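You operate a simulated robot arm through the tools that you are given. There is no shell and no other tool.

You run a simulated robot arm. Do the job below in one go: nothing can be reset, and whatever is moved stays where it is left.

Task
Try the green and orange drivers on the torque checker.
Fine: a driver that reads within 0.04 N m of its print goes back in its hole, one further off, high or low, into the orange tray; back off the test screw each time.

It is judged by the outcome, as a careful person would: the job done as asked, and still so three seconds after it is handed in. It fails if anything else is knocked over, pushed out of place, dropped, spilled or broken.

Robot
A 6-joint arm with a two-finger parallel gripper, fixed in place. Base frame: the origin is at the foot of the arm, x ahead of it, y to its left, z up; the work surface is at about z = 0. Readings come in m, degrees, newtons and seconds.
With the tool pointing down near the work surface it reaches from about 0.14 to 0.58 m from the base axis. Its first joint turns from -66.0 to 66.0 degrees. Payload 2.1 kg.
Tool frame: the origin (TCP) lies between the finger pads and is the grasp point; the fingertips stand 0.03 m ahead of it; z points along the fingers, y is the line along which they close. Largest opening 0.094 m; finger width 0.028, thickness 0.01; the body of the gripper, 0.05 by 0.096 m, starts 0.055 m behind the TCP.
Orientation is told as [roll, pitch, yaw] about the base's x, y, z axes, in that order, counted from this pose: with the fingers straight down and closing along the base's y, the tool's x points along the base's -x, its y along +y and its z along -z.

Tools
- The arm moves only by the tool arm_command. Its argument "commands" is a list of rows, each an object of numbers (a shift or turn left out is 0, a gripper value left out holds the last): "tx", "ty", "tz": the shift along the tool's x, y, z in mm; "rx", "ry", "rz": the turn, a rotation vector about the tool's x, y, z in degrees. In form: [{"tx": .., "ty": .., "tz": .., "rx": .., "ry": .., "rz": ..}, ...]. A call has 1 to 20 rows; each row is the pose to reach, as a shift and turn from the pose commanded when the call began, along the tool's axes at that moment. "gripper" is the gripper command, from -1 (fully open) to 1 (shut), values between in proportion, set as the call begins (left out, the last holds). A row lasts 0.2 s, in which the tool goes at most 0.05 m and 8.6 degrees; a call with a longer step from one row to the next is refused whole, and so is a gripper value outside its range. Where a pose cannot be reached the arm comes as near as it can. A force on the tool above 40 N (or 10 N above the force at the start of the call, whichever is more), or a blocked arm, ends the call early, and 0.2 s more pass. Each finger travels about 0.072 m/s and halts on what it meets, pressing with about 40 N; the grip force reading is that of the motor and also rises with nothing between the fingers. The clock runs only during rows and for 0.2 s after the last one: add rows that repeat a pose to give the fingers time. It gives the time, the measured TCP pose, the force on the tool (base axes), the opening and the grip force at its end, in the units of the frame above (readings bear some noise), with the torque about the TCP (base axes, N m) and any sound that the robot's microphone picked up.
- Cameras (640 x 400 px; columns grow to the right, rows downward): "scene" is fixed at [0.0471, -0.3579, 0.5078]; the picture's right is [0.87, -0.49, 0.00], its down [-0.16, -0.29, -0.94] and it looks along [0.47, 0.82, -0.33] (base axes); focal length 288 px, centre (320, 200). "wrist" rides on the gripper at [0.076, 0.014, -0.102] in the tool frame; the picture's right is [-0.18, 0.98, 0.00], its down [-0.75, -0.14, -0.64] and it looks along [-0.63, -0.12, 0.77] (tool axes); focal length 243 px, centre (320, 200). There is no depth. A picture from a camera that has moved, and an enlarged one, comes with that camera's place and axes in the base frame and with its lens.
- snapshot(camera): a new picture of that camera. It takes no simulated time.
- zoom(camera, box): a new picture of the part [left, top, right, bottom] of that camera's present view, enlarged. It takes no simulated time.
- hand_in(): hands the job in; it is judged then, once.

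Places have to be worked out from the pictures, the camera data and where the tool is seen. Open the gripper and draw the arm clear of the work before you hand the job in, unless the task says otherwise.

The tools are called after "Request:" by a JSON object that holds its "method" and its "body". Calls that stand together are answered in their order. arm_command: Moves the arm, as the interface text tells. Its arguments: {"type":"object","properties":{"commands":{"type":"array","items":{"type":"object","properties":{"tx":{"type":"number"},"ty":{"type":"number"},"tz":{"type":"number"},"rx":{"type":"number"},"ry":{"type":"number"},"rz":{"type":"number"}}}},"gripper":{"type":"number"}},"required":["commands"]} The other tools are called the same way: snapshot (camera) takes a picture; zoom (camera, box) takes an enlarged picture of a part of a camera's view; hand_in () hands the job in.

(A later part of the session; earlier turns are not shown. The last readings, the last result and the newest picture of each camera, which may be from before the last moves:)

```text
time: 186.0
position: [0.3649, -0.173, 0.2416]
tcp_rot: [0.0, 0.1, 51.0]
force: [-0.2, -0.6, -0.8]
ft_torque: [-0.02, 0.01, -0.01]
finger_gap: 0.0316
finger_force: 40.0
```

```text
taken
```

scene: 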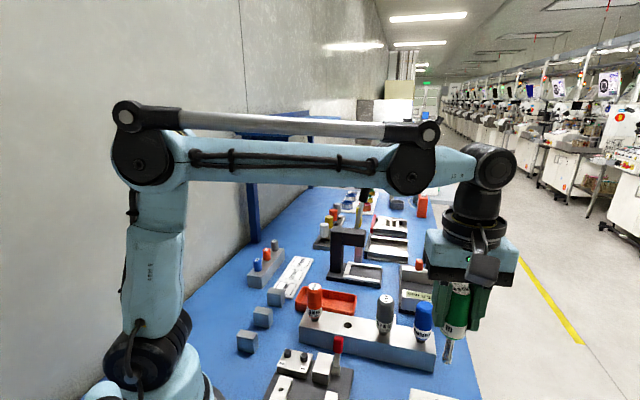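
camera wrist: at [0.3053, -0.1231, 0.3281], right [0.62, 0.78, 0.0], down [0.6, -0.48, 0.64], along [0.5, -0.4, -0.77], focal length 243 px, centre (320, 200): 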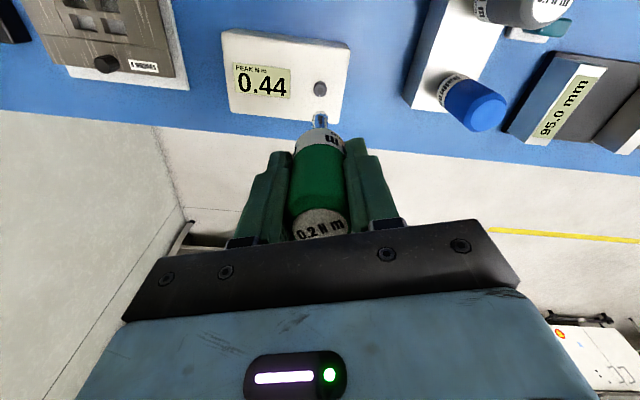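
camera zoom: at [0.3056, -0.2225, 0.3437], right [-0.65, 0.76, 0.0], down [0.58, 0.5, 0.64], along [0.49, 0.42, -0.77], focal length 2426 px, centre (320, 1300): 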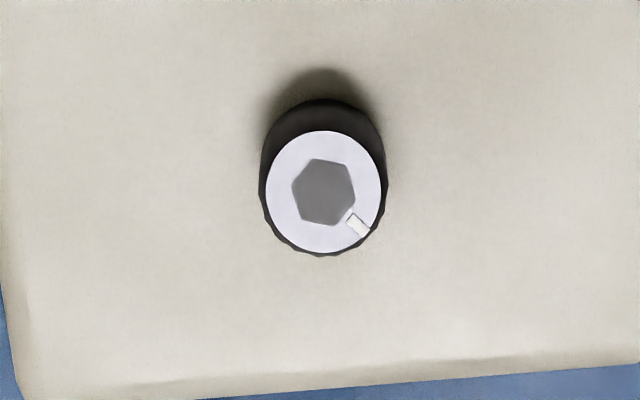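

The mark is at about +82° (it started near +72°), so the screw is backed off. Now I carry green back above its rack hole at (0.3446, 0.0450), turning to yaw -45°.

Request:
{"method": "arm_command", "body": {"commands": [{"tx": -12, "ty": 12, "rz": 7.4}, {"tx": -24, "ty": 24, "rz": 14.8}, {"tx": -36, "ty": 35, "rz": 22.2}, {"tx": -48, "ty": 47, "rz": 29.6}, {"tx": -60, "ty": 59, "rz": 37}, {"tx": -72, "ty": 71, "rz": 44.4}, {"tx": -84, "ty": 82, "rz": 51.8}, {"tx": -95, "ty": 94, "rz": 59.2}, {"tx": -107, "ty": 106, "rz": 66.6}, {"tx": -119, "ty": 118, "rz": 74}, {"tx": -131, "ty": 129, "rz": 81.4}, {"tx": -143, "ty": 141, "rz": 88.8}, {"tx": -154.4, "ty": 152.5, "rz": 96}, {"tx": -154.4, "ty": 152.5, "rz": 96}, {"tx": -154.4, "ty": 152.5, "rz": 96}]}}

Request:
{"method": "snapshot", "body": {"camera": "wrist"}}

Request:
{"method": "zoom", "body": {"camera": "wrist", "box": [280, 60, 360, 140]}}

```text
time: 189.2
position: [0.3429, 0.0433, 0.2422]
tcp_rot: [0.0, 0.0, -45.0]
force: [-0.5, -0.2, -1.3]
ft_torque: [-0.01, -0.02, 0.0]
finger_gap: 0.0318
finger_force: 39.8
```

```text
taken
camera wrist: at [0.2993, 0.1082, 0.3438], right [0.83, 0.56, 0.0], down [0.43, -0.63, 0.64], along [0.36, -0.53, -0.77], focal length 243 px, centre (320, 200)
```

wrist: 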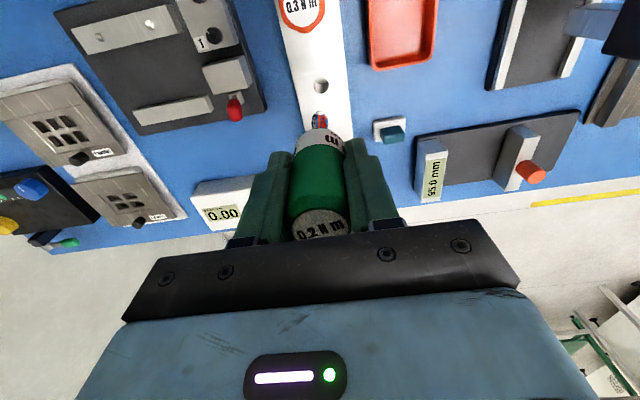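

```text
5.00 times, centred on (320, 100) of wrist
camera zoom: at [0.2993, 0.1082, 0.3438], right [0.83, 0.56, 0.0], down [0.43, -0.63, 0.64], along [0.36, -0.53, -0.77], focal length 1213 px, centre (320, 700)
```

zoom: 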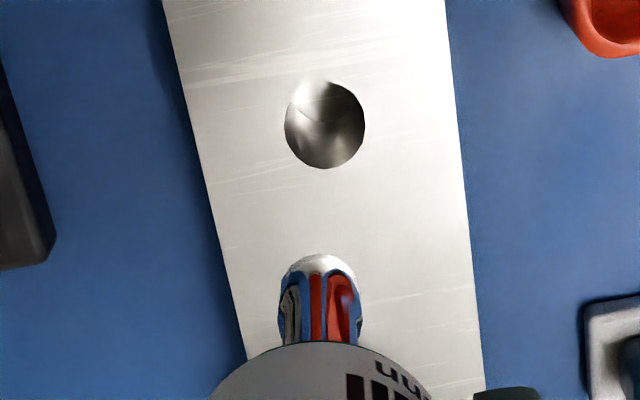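

Hole and tip: about 1.1 mm sideways to correct. I'll shift and descend to just above the rack for a last check.

Request:
{"method": "arm_command", "body": {"commands": [{"tx": -0.4, "ty": 1.2, "tz": 20}, {"tx": -0.4, "ty": 1.2, "tz": 45}, {"tx": -0.4, "ty": 1.2, "tz": 70}, {"tx": -0.4, "ty": 1.2, "tz": 86}, {"tx": -0.4, "ty": 1.2, "tz": 86}, {"tx": -0.4, "ty": 1.2, "tz": 86}]}}

Request:
{"method": "zoom", "body": {"camera": "wrist", "box": [280, 60, 360, 140]}}

```text
time: 190.6
position: [0.3464, 0.0436, 0.1548]
tcp_rot: [0.0, 0.0, -45.0]
force: [1.0, -0.2, -1.2]
ft_torque: [0.0, -0.01, 0.05]
finger_gap: 0.0313
finger_force: 39.9
```

```text
5.00 times, centred on (320, 100) of wrist
camera zoom: at [0.3017, 0.1083, 0.2568], right [0.82, 0.57, 0.0], down [0.43, -0.63, 0.64], along [0.36, -0.53, -0.77], focal length 1213 px, centre (320, 700)
```

zoom: 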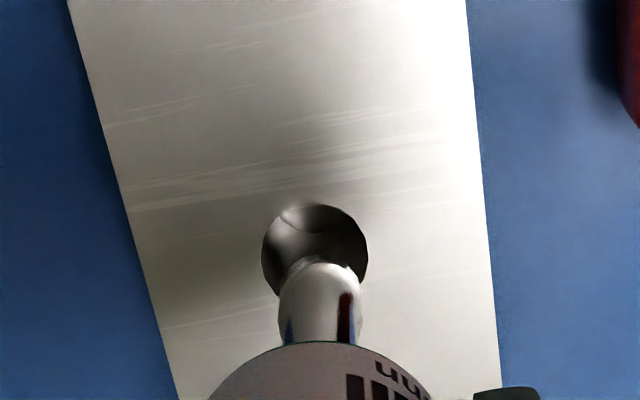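

Tip is about 1 mm right and ~1 mm beyond the hole's centre; clearance is ±2.4 mm. I'll correct and lower the shaft into the hole in small steps.

Request:
{"method": "arm_command", "body": {"commands": [{"tx": 0.8, "ty": -0.7}, {"tx": 0.8, "ty": -0.7}, {"tx": 0.8, "ty": -0.7, "tz": 8}, {"tx": 0.8, "ty": -0.7, "tz": 14}, {"tx": 0.8, "ty": -0.7, "tz": 20}, {"tx": 0.8, "ty": -0.7, "tz": 26}, {"tx": 0.8, "ty": -0.7, "tz": 26}]}}

Request:
{"method": "zoom", "body": {"camera": "wrist", "box": [270, 60, 370, 160]}}

Request:
{"method": "zoom", "body": {"camera": "scene", "box": [270, 230, 450, 375]}}

```text
time: 192.2
position: [0.3434, 0.0438, 0.1292]
tcp_rot: [0.0, 0.0, -45.0]
force: [0.5, -0.7, -1.7]
ft_torque: [-0.02, -0.02, -0.01]
finger_gap: 0.0317
finger_force: 39.6
```

```text
4.00 times, centred on (320, 110) of wrist
camera zoom: at [0.2994, 0.1088, 0.2317], right [0.82, 0.57, 0.0], down [0.43, -0.63, 0.64], along [0.36, -0.53, -0.77], focal length 970 px, centre (320, 560)
```

zoom: 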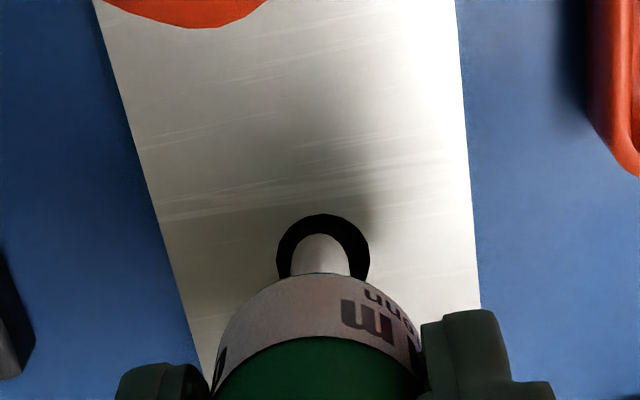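

```text
2.76 times, centred on (360, 302) of scene
camera zoom: at [0.0471, -0.3579, 0.5078], right [0.87, -0.49, 0.0], down [-0.16, -0.29, -0.94], along [0.47, 0.82, -0.33], focal length 793 px, centre (210, -83)
```

zoom: 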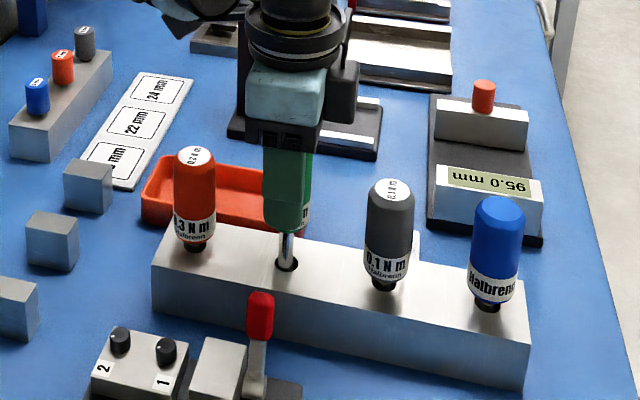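

The shaft is centred in the hole. I'll lower the rest of the way, slowly near the seat.

Request:
{"method": "arm_command", "body": {"commands": [{"tz": 7}, {"tz": 14}, {"tz": 20}, {"tz": 25}, {"tz": 27}, {"tz": 27}]}}

Request:
{"method": "arm_command", "body": {"commands": [{"tz": 0.5}, {"tz": 1.0}, {"tz": 1.0}]}}

```text
time: 193.6
position: [0.3451, 0.0456, 0.1029]
tcp_rot: [0.0, 0.0, -44.9]
force: [0.3, -1.4, -1.7]
ft_torque: [-0.02, 0.0, 0.01]
finger_gap: 0.0315
finger_force: 40.2
```

```text
time: 194.4
position: [0.3443, 0.0452, 0.1027]
tcp_rot: [0.0, 0.0, -45.1]
force: [0.4, -0.1, -0.5]
ft_torque: [0.0, -0.01, -0.04]
finger_gap: 0.0316
finger_force: 40.4
```

No contact yet; continuing in half-millimetre steps.

Request:
{"method": "arm_command", "body": {"commands": [{"tz": 0.5}, {"tz": 0.5}]}}

Request:
{"method": "arm_command", "body": {"commands": [{"tz": 0.5}, {"tz": 0.5}]}}

Request:
{"method": "arm_command", "body": {"commands": [{"tz": 0.5}, {"tz": 0.5}]}}

Request:
{"method": "zoom", "body": {"camera": "scene", "box": [290, 270, 410, 370]}}

```text
time: 195.0
position: [0.3447, 0.0452, 0.1002]
tcp_rot: [0.1, 0.1, -45.0]
force: [0.4, 0.2, 0.3]
ft_torque: [0.0, -0.04, 0.02]
finger_gap: 0.0317
finger_force: 39.8
```

```text
time: 195.6
position: [0.3443, 0.0451, 0.1011]
tcp_rot: [0.1, -0.1, -45.0]
force: [-2.5, 0.8, 23.2]
ft_torque: [0.06, 0.13, -0.01]
finger_gap: 0.0317
finger_force: 40.1
```

```text
time: 196.1
position: [0.3439, 0.0445, 0.102]
tcp_rot: [0.1, 0.0, -44.9]
force: [-1.4, 0.4, 12.1]
ft_torque: [0.04, 0.04, -0.01]
finger_gap: 0.0318
finger_force: 39.8
stopped in row 2: the force on the tool passed its limit at 41 N (the readings are from after the stop); the commanded pose is now the measured one
```

```text
4.00 times, centred on (350, 320) of scene
camera zoom: at [0.0471, -0.3579, 0.5078], right [0.87, -0.49, 0.0], down [-0.16, -0.29, -0.94], along [0.47, 0.82, -0.33], focal length 1150 px, centre (200, -280)
```

zoom: 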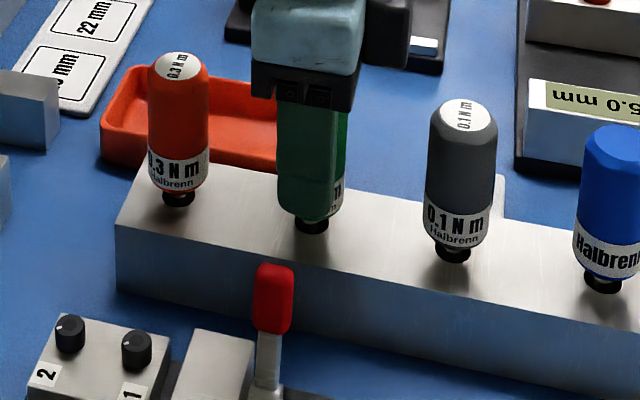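

Green is seated (it reached the stop and the move ended). I'll ease up slightly and open the fingers part-way to release it.

Request:
{"method": "arm_command", "body": {"commands": [{"tz": -0.5}, {"tz": -0.5}]}}

Request:
{"method": "arm_command", "body": {"commands": [{"tz": 0}, {"tz": 0}, {"tz": 0}, {"tz": 0}], "gripper": -0.4}}

Request:
{"method": "snapshot", "body": {"camera": "wrist"}}

Request:
{"method": "zoom", "body": {"camera": "scene", "box": [290, 270, 410, 370]}}

```text
time: 196.7
position: [0.3449, 0.0445, 0.1]
tcp_rot: [0.0, -0.1, -45.1]
force: [0.4, -0.2, 0.0]
ft_torque: [-0.03, -0.06, 0.02]
finger_gap: 0.0317
finger_force: 40.2
```

```text
time: 197.7
position: [0.3445, 0.0441, 0.1025]
tcp_rot: [0.0, -0.1, -45.0]
force: [1.0, 0.3, 0.4]
ft_torque: [0.0, -0.04, 0.04]
finger_gap: 0.0657
finger_force: 0.0
```

```text
taken
camera wrist: at [0.2998, 0.1092, 0.2035], right [0.83, 0.56, 0.0], down [0.43, -0.63, 0.64], along [0.36, -0.53, -0.77], focal length 243 px, centre (320, 200)
```

wrist: 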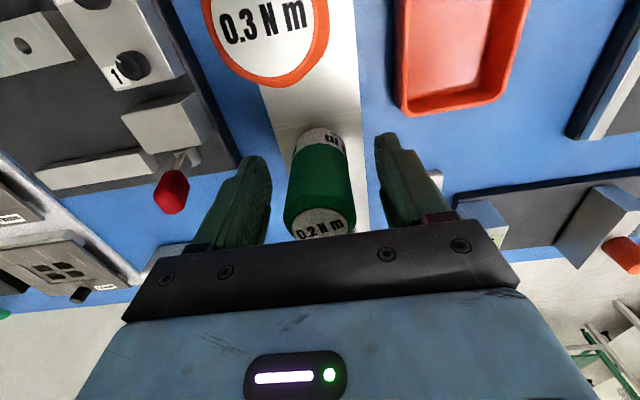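

```text
4.00 times, centred on (350, 320) of scene
camera zoom: at [0.0471, -0.3579, 0.5078], right [0.87, -0.49, 0.0], down [-0.16, -0.29, -0.94], along [0.47, 0.82, -0.33], focal length 1150 px, centre (200, -280)
```

zoom: 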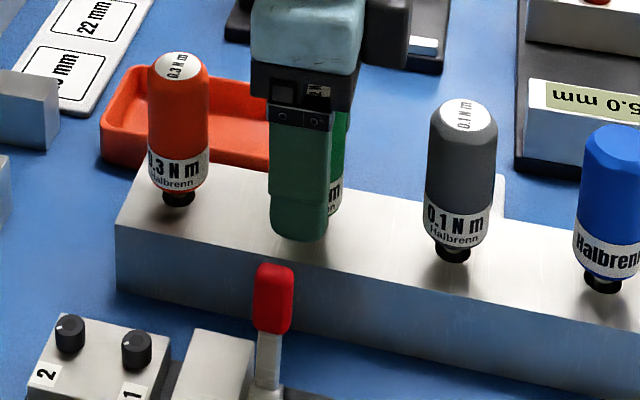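

Green stands in its hole. I'll lift straight up, check it, and move 74.5 mm along the rack to above orange.

Request:
{"method": "arm_command", "body": {"commands": [{"tz": -10}, {"tz": -25}, {"tz": -45}, {"tz": -65}, {"tz": -78}, {"tz": -78, "tx": 25}, {"tz": -78, "tx": 50}, {"tz": -78, "tx": 74.5}, {"tz": -78, "tx": 74.5}, {"tz": -78, "tx": 74.5}]}}

Request:
{"method": "snapshot", "body": {"camera": "wrist"}}

Request:
{"method": "zoom", "body": {"camera": "scene", "box": [270, 230, 450, 375]}}

```text
time: 199.9
position: [0.2912, 0.0968, 0.1805]
tcp_rot: [-0.1, -0.2, -45.0]
force: [-0.2, 1.1, 0.1]
ft_torque: [0.0, -0.03, -0.02]
finger_gap: 0.0661
finger_force: 0.0
```

```text
taken
camera wrist: at [0.2464, 0.161, 0.2817], right [0.83, 0.56, 0.0], down [0.43, -0.63, 0.64], along [0.36, -0.53, -0.77], focal length 243 px, centre (320, 200)
```

wrist: 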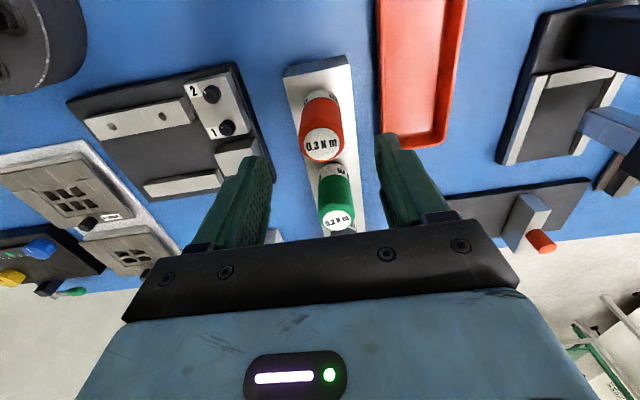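

```text
2.76 times, centred on (360, 302) of scene
camera zoom: at [0.0471, -0.3579, 0.5078], right [0.87, -0.49, 0.0], down [-0.16, -0.29, -0.94], along [0.47, 0.82, -0.33], focal length 793 px, centre (210, -83)
```

zoom: 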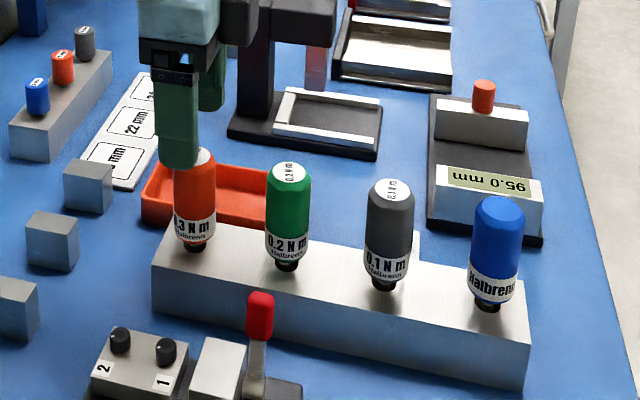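

Green stands properly in its hole again. I'll zoom in on the orange cap to check centring.

Request:
{"method": "zoom", "body": {"camera": "wrist", "box": [270, 80, 370, 180]}}

```text
4.00 times, centred on (320, 130) of wrist
camera zoom: at [0.2464, 0.161, 0.2817], right [0.83, 0.56, 0.0], down [0.43, -0.63, 0.64], along [0.36, -0.53, -0.77], focal length 970 px, centre (320, 480)
```

zoom: 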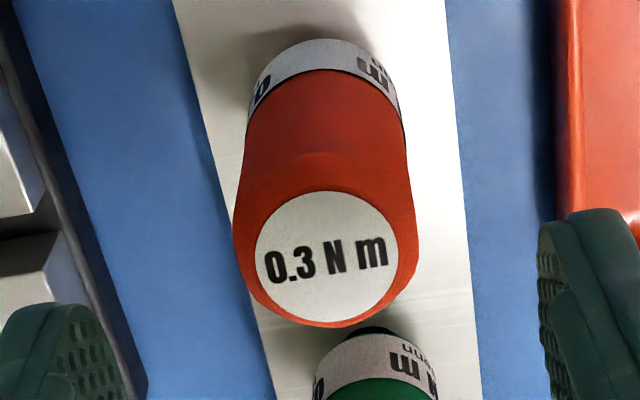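

The orange cap is ~1 mm to the right and ~0.8 mm toward the camera; I'll correct, descend to z ≈ 0.102 and grip it.

Request:
{"method": "arm_command", "body": {"commands": [{"tx": 0.7, "ty": 0.9, "tz": 15}, {"tx": 0.7, "ty": 0.9, "tz": 30}, {"tx": 0.7, "ty": 0.9, "tz": 45}, {"tx": 0.7, "ty": 0.9, "tz": 60}, {"tx": 0.7, "ty": 0.9, "tz": 70}, {"tx": 0.7, "ty": 0.9, "tz": 78}, {"tx": 0.7, "ty": 0.9, "tz": 78}]}}

Request:
{"method": "zoom", "body": {"camera": "wrist", "box": [220, 110, 420, 250]}}

```text
time: 201.5
position: [0.2919, 0.0994, 0.1005]
tcp_rot: [0.0, -0.1, -45.0]
force: [0.2, 0.1, 0.6]
ft_torque: [0.0, 0.04, 0.0]
finger_gap: 0.0658
finger_force: 0.0
```

```text
2.86 times, centred on (320, 180) of wrist
camera zoom: at [0.248, 0.1629, 0.2033], right [0.83, 0.56, 0.0], down [0.43, -0.63, 0.64], along [0.36, -0.53, -0.77], focal length 693 px, centre (320, 257)
```

zoom: 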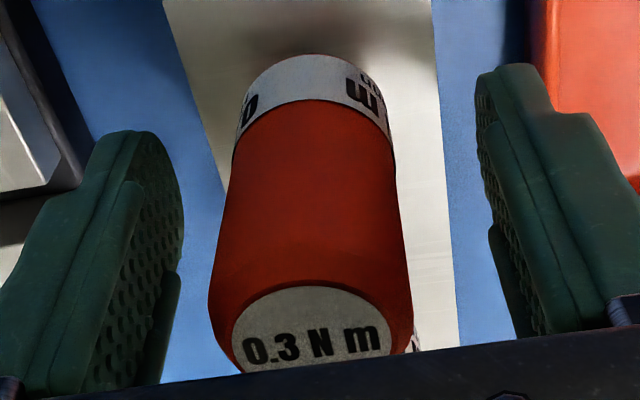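

The handle sits ~1.3 mm left of centre now; I'll nudge ty -1.2 and close the fingers.

Request:
{"method": "arm_command", "body": {"commands": [{"ty": -1.2}, {"ty": -1.2}]}}

Request:
{"method": "arm_command", "body": {"commands": [{"tz": 0}, {"tz": 0}, {"tz": 0}, {"tz": 0}], "gripper": 1}}

Request:
{"method": "zoom", "body": {"camera": "wrist", "box": [270, 120, 370, 250]}}

```text
time: 202.1
position: [0.2923, 0.0971, 0.1023]
tcp_rot: [-0.1, -0.2, -45.0]
force: [0.1, -0.4, 0.4]
ft_torque: [0.01, 0.02, 0.02]
finger_gap: 0.0659
finger_force: 0.0
```

```text
time: 203.1
position: [0.2915, 0.0969, 0.1017]
tcp_rot: [0.0, -0.1, -45.0]
force: [-1.3, -2.1, 2.4]
ft_torque: [-0.13, 0.1, -0.03]
finger_gap: 0.0315
finger_force: 40.5
```

```text
3.08 times, centred on (320, 185) of wrist
camera zoom: at [0.2471, 0.162, 0.2035], right [0.83, 0.56, 0.0], down [0.43, -0.63, 0.64], along [0.36, -0.53, -0.77], focal length 746 px, centre (320, 246)
```

zoom: 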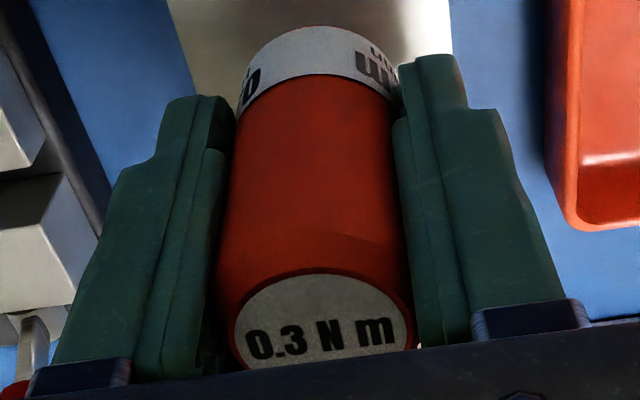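

Orange is gripped; its seat pose is TCP (0.2909, 0.0984, 0.1015). I'll lift it straight out, then carry it to the checker at yaw +75°.

Request:
{"method": "arm_command", "body": {"commands": [{"tz": -8}, {"tz": -20}, {"tz": -35}, {"tz": -50}, {"tz": -65}, {"tz": -85}, {"tz": -105}, {"tz": -125}, {"tz": -140}, {"tz": -140}]}}

Request:
{"method": "zoom", "body": {"camera": "scene", "box": [240, 180, 440, 345]}}

```text
time: 205.3
position: [0.2899, 0.0996, 0.2417]
tcp_rot: [0.0, -0.1, -45.0]
force: [-0.1, -0.2, -0.5]
ft_torque: [0.02, 0.0, -0.01]
finger_gap: 0.0318
finger_force: 40.1
```

```text
2.42 times, centred on (340, 262) of scene
camera zoom: at [0.0471, -0.3579, 0.5078], right [0.87, -0.49, 0.0], down [-0.16, -0.29, -0.94], along [0.47, 0.82, -0.33], focal length 697 px, centre (272, 48)
```

zoom: 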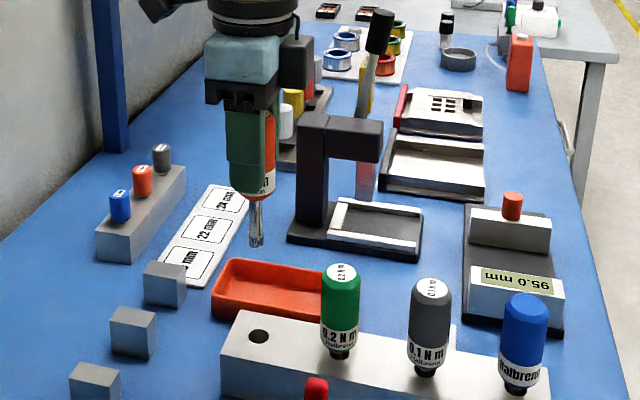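

Orange is out cleanly and everything else is in place. Now carrying it to above the checker.

Request:
{"method": "arm_command", "body": {"commands": [{"tx": -16.2, "ty": -9.2, "rz": -8}, {"tx": -32.5, "ty": -18.3, "rz": -16}, {"tx": -48.7, "ty": -27.5, "rz": -24}, {"tx": -65, "ty": -36.6, "rz": -32}, {"tx": -81.2, "ty": -45.8, "rz": -40}, {"tx": -97.4, "ty": -55, "rz": -48}, {"tx": -113.7, "ty": -64.1, "rz": -56}, {"tx": -129.9, "ty": -73.3, "rz": -64}, {"tx": -146.2, "ty": -82.4, "rz": -72}, {"tx": -162.4, "ty": -91.6, "rz": -80}, {"tx": -178.6, "ty": -100.8, "rz": -88}, {"tx": -194.9, "ty": -109.9, "rz": -96}, {"tx": -211.1, "ty": -119.1, "rz": -104}, {"tx": -227.4, "ty": -128.2, "rz": -112}, {"tx": -243.6, "ty": -137.4, "rz": -120}, {"tx": -243.6, "ty": -137.4, "rz": -120}, {"tx": -243.6, "ty": -137.4, "rz": -120}]}}

Request:
{"method": "snapshot", "body": {"camera": "wrist"}}

Request:
{"method": "zoom", "body": {"camera": "wrist", "box": [290, 60, 350, 130]}}

```text
time: 208.9
position: [0.3675, -0.1715, 0.2406]
tcp_rot: [-0.1, 0.0, 75.0]
force: [0.1, -0.3, -1.2]
ft_torque: [0.03, -0.01, -0.01]
finger_gap: 0.0319
finger_force: 39.9
```

```text
taken
camera wrist: at [0.3331, -0.2414, 0.3431], right [-0.9, 0.43, 0.0], down [0.33, 0.69, 0.64], along [0.28, 0.58, -0.77], focal length 243 px, centre (320, 200)
```

wrist: 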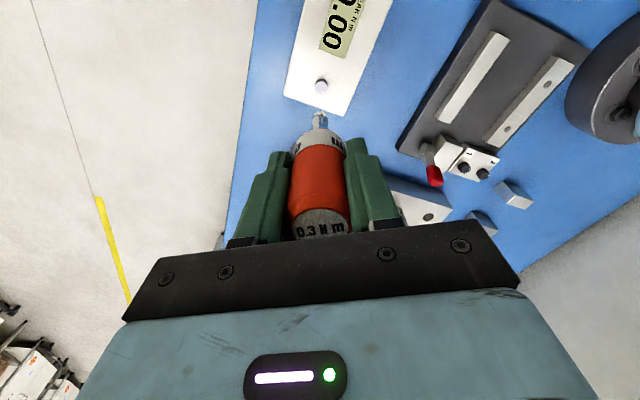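

```text
5.71 times, centred on (320, 95) of wrist
camera zoom: at [0.3331, -0.2414, 0.3431], right [-0.9, 0.43, 0.0], down [0.33, 0.69, 0.64], along [0.28, 0.58, -0.77], focal length 1386 px, centre (320, 800)
```

zoom: 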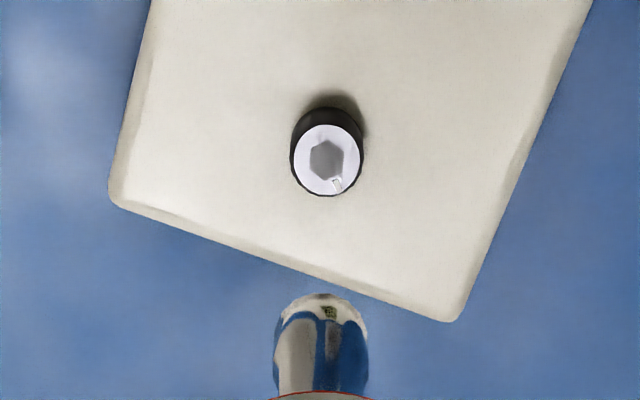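

The screw is ~1.3 mm to the right of the tip line; I'll correct and descend to ~8 mm above it.

Request:
{"method": "arm_command", "body": {"commands": [{"ty": 1.2, "tz": 20}, {"ty": 1.2, "tz": 40}, {"ty": 1.2, "tz": 60}, {"ty": 1.2, "tz": 80}, {"ty": 1.2, "tz": 84}, {"ty": 1.2, "tz": 84}, {"ty": 1.2, "tz": 84}]}}

Request:
{"method": "zoom", "body": {"camera": "wrist", "box": [300, 80, 340, 120]}}

```text
time: 210.5
position: [0.3657, -0.1709, 0.1574]
tcp_rot: [0.0, 0.0, 75.0]
force: [-0.3, 0.6, -0.3]
ft_torque: [-0.03, 0.01, 0.01]
finger_gap: 0.0319
finger_force: 39.9
```

```text
10.00 times, centred on (320, 100) of wrist
camera zoom: at [0.331, -0.2405, 0.2605], right [-0.9, 0.43, 0.0], down [0.33, 0.69, 0.64], along [0.28, 0.58, -0.77], focal length 2426 px, centre (320, 1200)
```

zoom: 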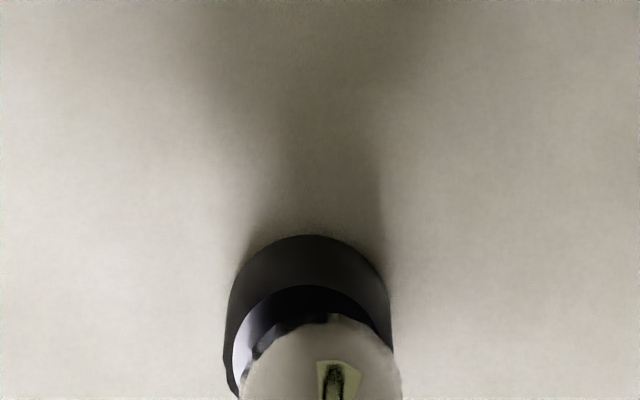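

It overshot by ~1.1 mm (the arm settles after moves). I'll nudge back 0.7 mm, hold, and check again a little lower.

Request:
{"method": "arm_command", "body": {"commands": [{"ty": -0.7}, {"ty": -0.7, "tz": 2}, {"ty": -0.7, "tz": 4}, {"ty": -0.7, "tz": 4}, {"ty": -0.7, "tz": 4}]}}

Request:
{"method": "zoom", "body": {"camera": "wrist", "box": [300, 80, 340, 120]}}

```text
time: 211.7
position: [0.3651, -0.1711, 0.1536]
tcp_rot: [-0.1, 0.0, 74.9]
force: [-0.2, -0.4, -0.1]
ft_torque: [-0.01, 0.02, 0.02]
finger_gap: 0.0319
finger_force: 40.4
```

```text
10.00 times, centred on (320, 100) of wrist
camera zoom: at [0.3312, -0.2406, 0.2561], right [-0.9, 0.43, 0.0], down [0.33, 0.69, 0.64], along [0.28, 0.58, -0.77], focal length 2426 px, centre (320, 1200)
```

zoom: 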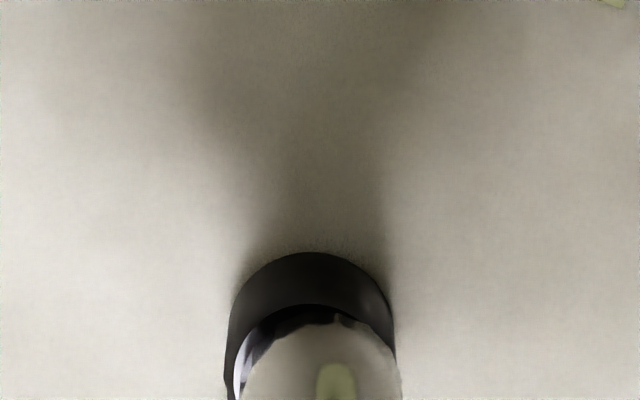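

Still 0.9 mm off; another -1.0 mm nudge.

Request:
{"method": "arm_command", "body": {"commands": [{"ty": -1.0}, {"ty": -1.0}, {"ty": -1.0}]}}

Request:
{"method": "zoom", "body": {"camera": "wrist", "box": [300, 80, 340, 120]}}

```text
time: 212.5
position: [0.3663, -0.1703, 0.1539]
tcp_rot: [0.0, 0.0, 75.1]
force: [0.1, -0.1, -0.1]
ft_torque: [0.0, -0.02, 0.01]
finger_gap: 0.0318
finger_force: 40.1
```

```text
10.00 times, centred on (320, 100) of wrist
camera zoom: at [0.3323, -0.2407, 0.2556], right [-0.9, 0.43, 0.0], down [0.33, 0.69, 0.64], along [0.28, 0.58, -0.77], focal length 2426 px, centre (320, 1200)
```

zoom: 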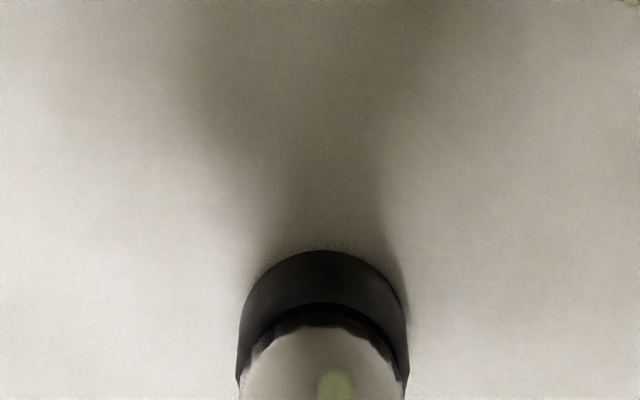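

Well aligned. Lowering in small steps to find contact.

Request:
{"method": "arm_command", "body": {"commands": [{"tz": 0.4}, {"tz": 0.8}, {"tz": 0.8}]}}

Request:
{"method": "arm_command", "body": {"commands": [{"tz": 0.4}, {"tz": 0.4}]}}

```text
time: 213.3
position: [0.3671, -0.1721, 0.1535]
tcp_rot: [-0.2, -0.1, 74.9]
force: [0.0, 0.5, -1.3]
ft_torque: [-0.03, 0.0, 0.01]
finger_gap: 0.0317
finger_force: 39.9
```

```text
time: 213.9
position: [0.3667, -0.1702, 0.1526]
tcp_rot: [-0.2, 0.0, 75.0]
force: [0.3, 0.5, -1.2]
ft_torque: [0.01, -0.01, 0.02]
finger_gap: 0.0318
finger_force: 39.9
```

Request:
{"method": "arm_command", "body": {"commands": [{"tz": 0.4}, {"tz": 0.4}]}}

```text
time: 214.5
position: [0.3651, -0.1713, 0.1529]
tcp_rot: [-0.2, 0.0, 75.0]
force: [-0.2, 0.1, -1.6]
ft_torque: [0.0, -0.01, 0.03]
finger_gap: 0.0322
finger_force: 40.1
```

Still no contact at a nominal 1.6 mm lower; I'll check the actual height with the camera and go on in 0.3 mm steps.

Request:
{"method": "zoom", "body": {"camera": "wrist", "box": [300, 80, 340, 120]}}

Request:
{"method": "arm_command", "body": {"commands": [{"tz": 0.3}, {"tz": 0.3}]}}

```text
10.00 times, centred on (320, 100) of wrist
camera zoom: at [0.3322, -0.2409, 0.2543], right [-0.9, 0.43, 0.0], down [0.33, 0.69, 0.64], along [0.28, 0.58, -0.77], focal length 2426 px, centre (320, 1200)
```

zoom: 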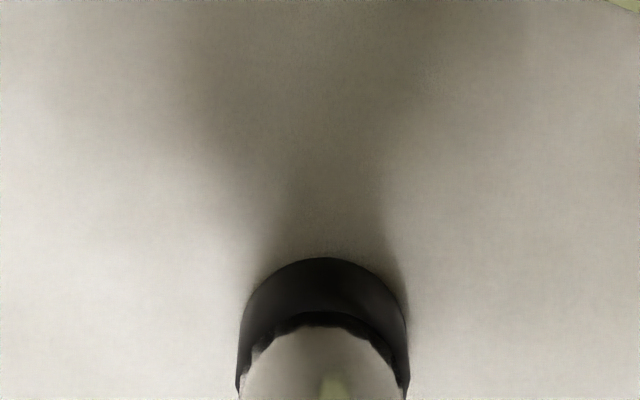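

```text
time: 215.1
position: [0.3668, -0.1712, 0.1527]
tcp_rot: [-0.1, -0.1, 75.0]
force: [-2.6, 0.2, 4.6]
ft_torque: [0.03, 0.11, 0.01]
finger_gap: 0.0321
finger_force: 39.5
```

Contact at TCP z ≈ 0.152 (5 N). I'll ease 0.25 mm to near-zero push and turn clockwise briskly ~42° with helical feed, then look.

Request:
{"method": "arm_command", "body": {"commands": [{"tz": -0.2}, {"tz": -0.2}, {"tz": -0.15, "rz": 8}, {"tz": -0.05, "rz": 16}, {"tz": 0.05, "rz": 24}, {"tz": 0.15, "rz": 32}, {"tz": 0.25, "rz": 40}]}}

Request:
{"method": "zoom", "body": {"camera": "wrist", "box": [240, 0, 360, 130]}}

```text
time: 216.7
position: [0.3669, -0.1712, 0.1517]
tcp_rot: [-0.1, -0.1, 34.9]
force: [-0.1, 1.1, 1.0]
ft_torque: [0.12, 0.01, 0.01]
finger_gap: 0.0321
finger_force: 39.9
```

```text
3.08 times, centred on (300, 65) of wrist
camera zoom: at [0.2956, -0.2031, 0.2538], right [-0.41, 0.91, 0.0], down [0.7, 0.32, 0.64], along [0.59, 0.26, -0.77], focal length 746 px, centre (382, 615)
```

zoom: 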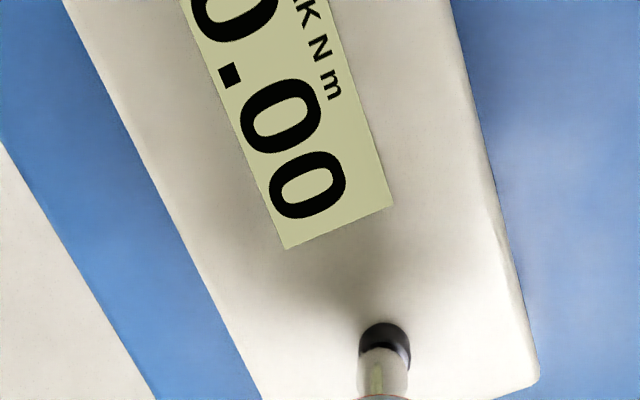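

Display 0.00, slight touch. Continuing another 24°.

Request:
{"method": "arm_command", "body": {"commands": [{"tz": 0.0, "rz": 8}, {"tz": 0.0, "rz": 16}, {"tz": 0.05, "rz": 24}]}}

Request:
{"method": "zoom", "body": {"camera": "wrist", "box": [210, 0, 350, 130]}}

```text
time: 217.5
position: [0.3663, -0.1718, 0.1513]
tcp_rot: [-0.1, -0.1, 10.8]
force: [-0.1, 0.0, 2.1]
ft_torque: [-0.1, 0.04, 0.02]
finger_gap: 0.0319
finger_force: 40.2
```

```text
3.08 times, centred on (280, 65) of wrist
camera zoom: at [0.2885, -0.1715, 0.2535], right [0.0, 1.0, 0.0], down [0.77, 0.0, 0.64], along [0.64, 0.0, -0.77], focal length 746 px, centre (443, 615)
```

zoom: 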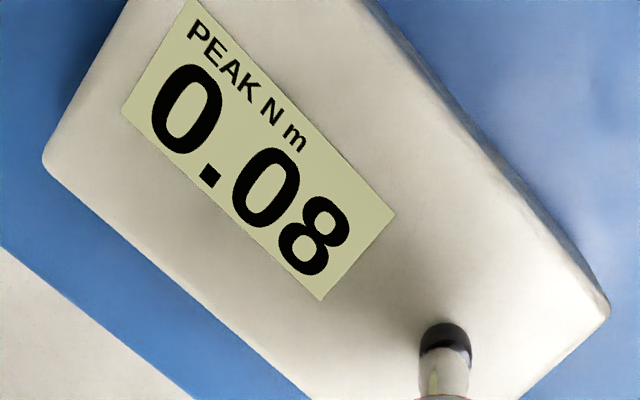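

Coupled: 0.08 at yaw 11°. Now a brisk 42° more with small feed; then read torque and display.

Request:
{"method": "arm_command", "body": {"commands": [{"tz": -0.05, "rz": 8.5}, {"tz": 0.0, "rz": 17}, {"tz": 0.05, "rz": 25.5}, {"tz": 0.1, "rz": 34}, {"tz": 0.15, "rz": 42.5}]}}

Request:
{"method": "zoom", "body": {"camera": "wrist", "box": [190, 20, 350, 150]}}

```text
time: 218.7
position: [0.3662, -0.1721, 0.1517]
tcp_rot: [0.0, -0.1, -31.6]
force: [0.7, 0.3, -0.7]
ft_torque: [0.02, 0.0, 0.25]
finger_gap: 0.0318
finger_force: 40.0
```

```text
3.08 times, centred on (270, 85) of wrist
camera zoom: at [0.3085, -0.1189, 0.2535], right [0.67, 0.74, 0.0], down [0.57, -0.51, 0.64], along [0.48, -0.43, -0.77], focal length 746 px, centre (474, 554)
```

zoom: 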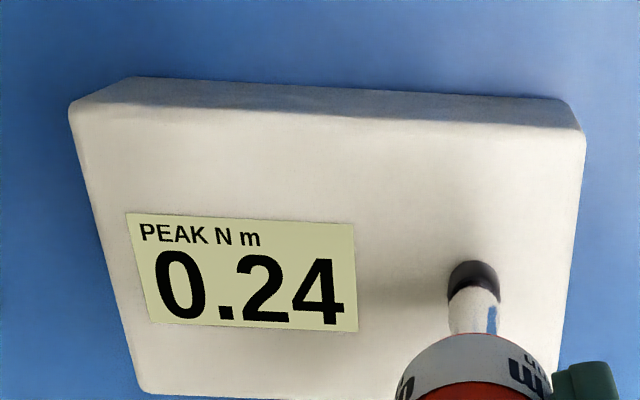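

Clean: torque 0.25, display 0.24 – already above green's slip level, so that 0.18 truly was green's clutch. Another brisk 17°.

Request:
{"method": "arm_command", "body": {"commands": [{"tz": 0.02, "rz": 8.5}, {"tz": 0.04, "rz": 17}]}}

Request:
{"method": "zoom", "body": {"camera": "wrist", "box": [190, 30, 350, 160]}}

Request:
{"method": "arm_command", "body": {"commands": [{"tz": 0.02, "rz": 8.5}, {"tz": 0.04, "rz": 17}]}}

Request:
{"method": "zoom", "body": {"camera": "wrist", "box": [190, 30, 350, 160]}}

```text
time: 219.3
position: [0.3666, -0.1723, 0.1506]
tcp_rot: [-0.1, -0.1, -48.7]
force: [-0.8, 0.4, 0.3]
ft_torque: [-0.01, 0.08, 0.3]
finger_gap: 0.0318
finger_force: 40.3
```

```text
3.08 times, centred on (270, 95) of wrist
camera zoom: at [0.3263, -0.1048, 0.2533], right [0.86, 0.51, 0.0], down [0.39, -0.66, 0.64], along [0.33, -0.55, -0.77], focal length 746 px, centre (474, 523)
```

zoom: 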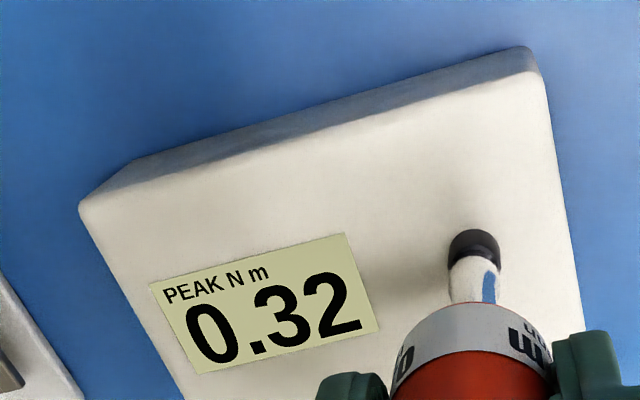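

```text
time: 219.9
position: [0.3661, -0.1718, 0.1508]
tcp_rot: [0.0, -0.1, -65.6]
force: [-0.4, -1.1, 7.5]
ft_torque: [-0.19, 0.05, 0.23]
finger_gap: 0.0319
finger_force: 39.5
```

```text
3.08 times, centred on (270, 95) of wrist
camera zoom: at [0.3476, -0.096, 0.2528], right [0.97, 0.24, 0.0], down [0.18, -0.74, 0.64], along [0.15, -0.62, -0.77], focal length 746 px, centre (474, 523)
```

zoom: 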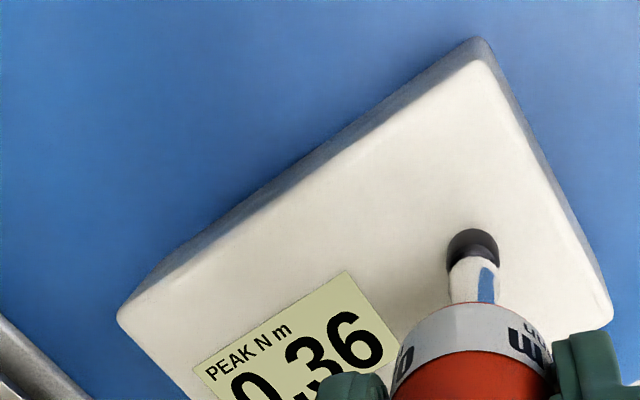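

Display 0.36 but it now touches the face (7.5 N), which spoils the reading. I'll raise 0.4 mm to be free and turn briskly another 17°.

Request:
{"method": "arm_command", "body": {"commands": [{"tz": -0.4}, {"tz": -0.4, "rz": 8.5}, {"tz": -0.4, "rz": 17}]}}

Request:
{"method": "arm_command", "body": {"commands": [{"rz": 8.5}]}}

Request:
{"method": "zoom", "body": {"camera": "wrist", "box": [220, 60, 360, 170]}}

```text
time: 220.7
position: [0.366, -0.1723, 0.1509]
tcp_rot: [0.1, 0.0, -82.5]
force: [-0.1, -0.3, -0.6]
ft_torque: [0.01, -0.02, 0.26]
finger_gap: 0.0319
finger_force: 40.4
```

```text
time: 221.1
position: [0.3654, -0.1715, 0.1517]
tcp_rot: [0.1, 0.0, -91.0]
force: [0.4, -0.3, -1.5]
ft_torque: [0.02, 0.01, 0.27]
finger_gap: 0.032
finger_force: 40.2
```

```text
3.64 times, centred on (290, 115) of wrist
camera zoom: at [0.3819, -0.0951, 0.2533], right [0.98, -0.2, 0.0], down [-0.16, -0.75, 0.64], along [-0.13, -0.63, -0.77], focal length 882 px, centre (429, 509)
```

zoom: 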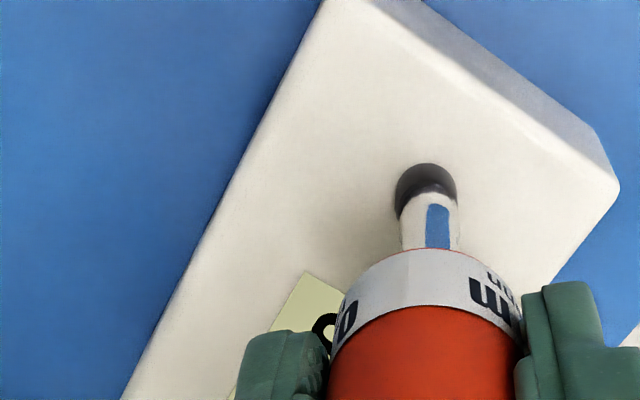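

Clean readings for orange are 0.30, 0.26 and 0.27 N m. I'll take a few more plateau readings by turning a little further at zero push.

Request:
{"method": "arm_command", "body": {"commands": [{"rz": 8}]}}

Request:
{"method": "arm_command", "body": {"commands": [{"rz": 8}]}}

Request:
{"method": "arm_command", "body": {"commands": [{"rz": 0}]}}

Request:
{"method": "arm_command", "body": {"commands": [{"rz": 0}, {"rz": 0}]}}

```text
time: 221.5
position: [0.366, -0.172, 0.1524]
tcp_rot: [0.0, 0.0, -99.2]
force: [0.6, 0.4, -0.3]
ft_torque: [0.02, 0.0, 0.28]
finger_gap: 0.0321
finger_force: 39.8
```

```text
time: 221.9
position: [0.3663, -0.1715, 0.1508]
tcp_rot: [0.1, 0.1, -107.1]
force: [-0.6, -0.5, -0.4]
ft_torque: [0.01, 0.01, 0.26]
finger_gap: 0.0321
finger_force: 39.7
```

```text
time: 222.3
position: [0.3671, -0.1711, 0.1519]
tcp_rot: [0.1, 0.0, -107.0]
force: [-0.5, 0.1, 0.2]
ft_torque: [-0.03, -0.03, 0.26]
finger_gap: 0.0319
finger_force: 39.8
```

```text
time: 222.9
position: [0.367, -0.1716, 0.1525]
tcp_rot: [0.1, 0.0, -107.0]
force: [-0.3, -0.1, -1.4]
ft_torque: [-0.02, -0.03, 0.25]
finger_gap: 0.0319
finger_force: 39.5
```

Orange's slip torque holds at 0.26–0.28 (0.30 at first trip); green's was 0.17–0.18 (0.21–0.23 at first trip). I want one clean display reading for orange too, so I back the screw off first.

Request:
{"method": "arm_command", "body": {"commands": [{"rz": -5}, {"rz": -10}, {"rz": -15}, {"rz": -20}, {"rz": -25}, {"rz": -30}, {"rz": -35}, {"rz": -40}, {"rz": -45}, {"rz": -50}, {"rz": -55}, {"rz": -60}]}}

Request:
{"method": "zoom", "body": {"camera": "wrist", "box": [190, 30, 350, 160]}}

Request:
{"method": "arm_command", "body": {"commands": [{"rz": -5}, {"rz": -10}, {"rz": -15}, {"rz": -20}, {"rz": -25}, {"rz": -30}, {"rz": -35, "tz": -0.05}, {"rz": -40, "tz": -0.1}, {"rz": -45, "tz": -0.15}, {"rz": -50, "tz": -0.2}]}}

Request:
{"method": "zoom", "body": {"camera": "wrist", "box": [190, 0, 350, 130]}}

```text
time: 225.5
position: [0.3669, -0.1713, 0.1514]
tcp_rot: [0.0, -0.1, -46.9]
force: [-0.1, 0.7, -1.0]
ft_torque: [0.02, 0.02, -0.27]
finger_gap: 0.0321
finger_force: 39.8
```

```text
3.08 times, centred on (270, 95) of wrist
camera zoom: at [0.3245, -0.1061, 0.2535], right [0.84, 0.54, 0.0], down [0.41, -0.65, 0.64], along [0.35, -0.54, -0.77], focal length 746 px, centre (474, 523)
```

zoom: 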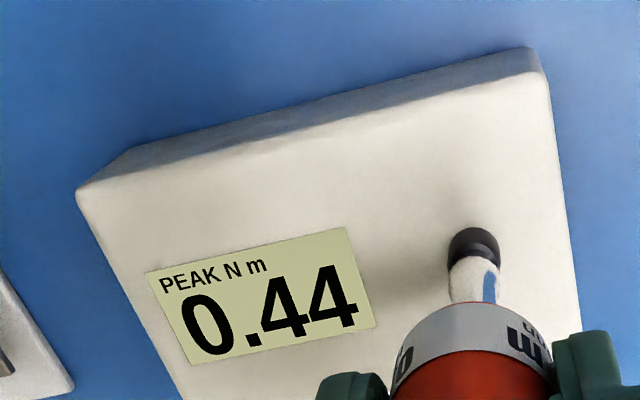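

```text
time: 227.7
position: [0.3663, -0.1712, 0.1517]
tcp_rot: [-0.1, 0.0, 3.1]
force: [-0.6, -0.7, -1.0]
ft_torque: [0.02, -0.01, -0.05]
finger_gap: 0.0319
finger_force: 40.0
```

```text
3.08 times, centred on (270, 65) of wrist
camera zoom: at [0.2895, -0.1616, 0.2542], right [0.13, 0.99, 0.0], down [0.76, -0.1, 0.64], along [0.64, -0.08, -0.77], focal length 746 px, centre (474, 615)
```

zoom: 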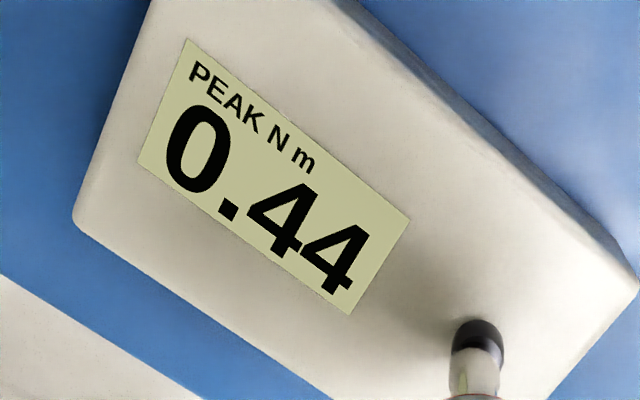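

The display had crept to 0.44 with orange as well. Continuing to back off until it clears.

Request:
{"method": "arm_command", "body": {"commands": [{"rz": -5}, {"rz": -10}, {"rz": -15}, {"rz": -20, "tz": -0.05}, {"rz": -25, "tz": -0.1}, {"rz": -30, "tz": -0.15}]}}

Request:
{"method": "zoom", "body": {"camera": "wrist", "box": [230, 0, 370, 130]}}

```text
time: 229.1
position: [0.367, -0.1726, 0.1529]
tcp_rot: [-0.1, -0.1, 33.2]
force: [3.2, 1.3, 3.5]
ft_torque: [0.1, -0.36, 0.02]
finger_gap: 0.0319
finger_force: 40.0
```

```text
3.08 times, centred on (300, 65) of wrist
camera zoom: at [0.2946, -0.2015, 0.254], right [-0.38, 0.92, 0.0], down [0.71, 0.29, 0.64], along [0.59, 0.25, -0.77], focal length 746 px, centre (382, 615)
```

zoom: 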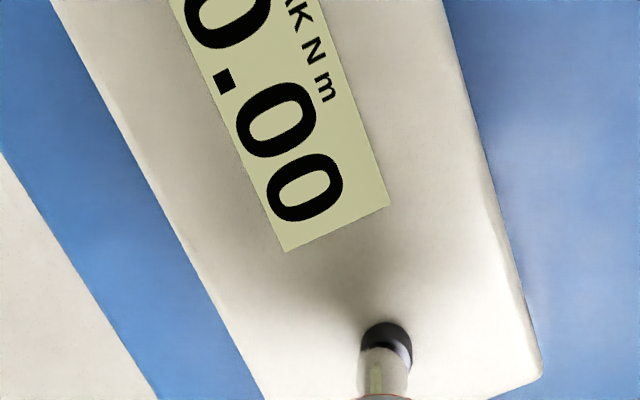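

Cleared to 0.00. Now one brisk continuous clean turn for orange: 102° with slight feed, then read torque and display at once.

Request:
{"method": "arm_command", "body": {"commands": [{"tz": -0.2}, {"tz": -0.2}, {"tz": -0.2, "rz": 8.5}, {"tz": -0.15, "rz": 17}, {"tz": -0.1, "rz": 25.5}, {"tz": -0.05, "rz": 34}, {"tz": 0, "rz": 42.5}, {"tz": 0.05, "rz": 51}, {"tz": 0.1, "rz": 59.5}, {"tz": 0.15, "rz": 68}, {"tz": 0.15, "rz": 76.5}, {"tz": 0.15, "rz": 85}, {"tz": 0.15, "rz": 93.5}]}}

Request:
{"method": "zoom", "body": {"camera": "wrist", "box": [190, 30, 350, 160]}}

```text
time: 231.9
position: [0.3661, -0.1708, 0.1514]
tcp_rot: [0.0, 0.0, -60.6]
force: [0.9, 1.0, -0.6]
ft_torque: [-0.01, 0.04, 0.25]
finger_gap: 0.0319
finger_force: 40.2
```

```text
3.08 times, centred on (270, 95) of wrist
camera zoom: at [0.3406, -0.0978, 0.254], right [0.95, 0.32, 0.0], down [0.25, -0.73, 0.64], along [0.21, -0.61, -0.77], focal length 746 px, centre (474, 523)
```

zoom: 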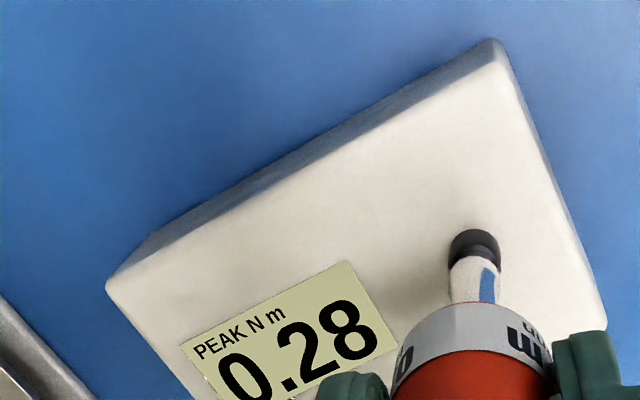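

Display 0.28, torque 0.25. Another brisk 17° to see whether it had already slipped.

Request:
{"method": "arm_command", "body": {"commands": [{"rz": 8.5}, {"rz": 17}]}}

Request:
{"method": "zoom", "body": {"camera": "wrist", "box": [210, 50, 350, 160]}}

```text
time: 232.5
position: [0.367, -0.1714, 0.1523]
tcp_rot: [0.0, -0.1, -77.6]
force: [0.4, 0.2, -1.2]
ft_torque: [0.0, 0.02, 0.26]
finger_gap: 0.0321
finger_force: 40.3
```

```text
3.64 times, centred on (280, 105) of wrist
camera zoom: at [0.3634, -0.0934, 0.2546], right [1.0, 0.03, 0.0], down [0.02, -0.77, 0.64], along [0.02, -0.64, -0.77], focal length 882 px, centre (466, 546)
```

zoom: 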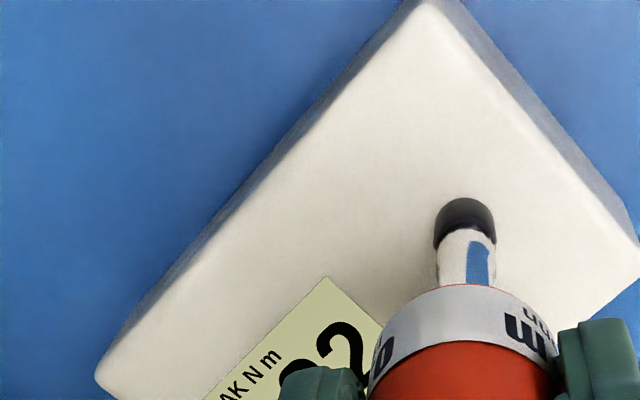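

It went only to 0.32 over 17° (0.068 if it had followed), so orange is slipping at about 0.26. As its print is 0.30 that is near the limit, so I'll take more careful, slow plateau readings at zero push, the same way as I did for green.

Request:
{"method": "arm_command", "body": {"commands": [{"rz": 1.5}, {"rz": 3}, {"rz": 4.5}, {"rz": 6}]}}

Request:
{"method": "arm_command", "body": {"commands": [{"rz": 1.5}, {"rz": 3}, {"rz": 4.5}, {"rz": 6}]}}

Request:
{"method": "arm_command", "body": {"commands": [{"rz": 1.5}, {"rz": 3}, {"rz": 4.5}, {"rz": 6}]}}

Request:
{"method": "arm_command", "body": {"commands": [{"rz": 1.5}, {"rz": 3}, {"rz": 4.5}, {"rz": 6}]}}

Request:
{"method": "arm_command", "body": {"commands": [{"rz": 1.5}, {"rz": 3}, {"rz": 4.5}, {"rz": 6}]}}

```text
time: 233.5
position: [0.3665, -0.1715, 0.1515]
tcp_rot: [0.2, -0.1, -83.4]
force: [-0.4, -0.9, -0.4]
ft_torque: [-0.04, -0.02, 0.25]
finger_gap: 0.0317
finger_force: 39.9
```

```text
time: 234.5
position: [0.3679, -0.1722, 0.1515]
tcp_rot: [0.2, 0.0, -89.5]
force: [0.5, 0.3, -0.6]
ft_torque: [-0.02, -0.01, 0.24]
finger_gap: 0.0317
finger_force: 39.7
```

```text
time: 235.5
position: [0.3661, -0.1713, 0.1511]
tcp_rot: [0.1, 0.1, -95.5]
force: [0.1, 0.0, -1.3]
ft_torque: [-0.02, 0.0, 0.24]
finger_gap: 0.0318
finger_force: 39.8
```

```text
time: 236.5
position: [0.3668, -0.1732, 0.1518]
tcp_rot: [0.1, 0.1, -101.5]
force: [0.3, 0.0, -1.2]
ft_torque: [0.0, -0.04, 0.21]
finger_gap: 0.0317
finger_force: 40.2
```

```text
time: 237.5
position: [0.3665, -0.1714, 0.152]
tcp_rot: [0.1, 0.0, -107.4]
force: [0.9, 0.2, -1.4]
ft_torque: [0.03, 0.01, 0.3]
finger_gap: 0.0319
finger_force: 40.5
```

The slow readings scatter (0.21–0.30). To judge how much the resting torque is lowered by small arm back-motion, I'll measure the torsional stiffness: reverse in 1° steps from the slipping state and read.

Request:
{"method": "arm_command", "body": {"commands": [{"rz": -1}]}}

Request:
{"method": "arm_command", "body": {"commands": [{"rz": -1}]}}

Request:
{"method": "arm_command", "body": {"commands": [{"rz": -2}]}}

Request:
{"method": "arm_command", "body": {"commands": [{"rz": -3}]}}

Request:
{"method": "arm_command", "body": {"commands": [{"rz": -5}]}}

Request:
{"method": "arm_command", "body": {"commands": [{"rz": -8}]}}

```text
time: 237.9
position: [0.3669, -0.1727, 0.1531]
tcp_rot: [0.1, 0.0, -106.5]
force: [-1.2, -0.2, -0.2]
ft_torque: [-0.02, -0.01, 0.28]
finger_gap: 0.0321
finger_force: 40.3
```

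```text
time: 238.3
position: [0.366, -0.1712, 0.152]
tcp_rot: [0.1, 0.0, -105.4]
force: [0.2, 0.2, -0.5]
ft_torque: [-0.01, -0.02, 0.24]
finger_gap: 0.032
finger_force: 40.1
```

```text
time: 238.7
position: [0.3678, -0.1726, 0.1514]
tcp_rot: [0.1, -0.1, -103.5]
force: [0.3, 0.0, -0.9]
ft_torque: [-0.01, 0.0, 0.22]
finger_gap: 0.0318
finger_force: 39.6
```

```text
time: 239.1
position: [0.3663, -0.1718, 0.1507]
tcp_rot: [0.1, 0.0, -100.5]
force: [-1.0, -0.1, -0.9]
ft_torque: [-0.02, 0.04, 0.13]
finger_gap: 0.0317
finger_force: 40.2
```

```text
time: 239.5
position: [0.3663, -0.1724, 0.1522]
tcp_rot: [0.1, 0.0, -95.5]
force: [-0.2, -0.3, -0.5]
ft_torque: [0.02, 0.01, 0.03]
finger_gap: 0.032
finger_force: 39.7
```

```text
time: 239.9
position: [0.3666, -0.1718, 0.1521]
tcp_rot: [0.1, -0.1, -87.4]
force: [0.6, 0.1, -1.3]
ft_torque: [0.03, -0.01, 0.0]
finger_gap: 0.0319
finger_force: 39.7
```

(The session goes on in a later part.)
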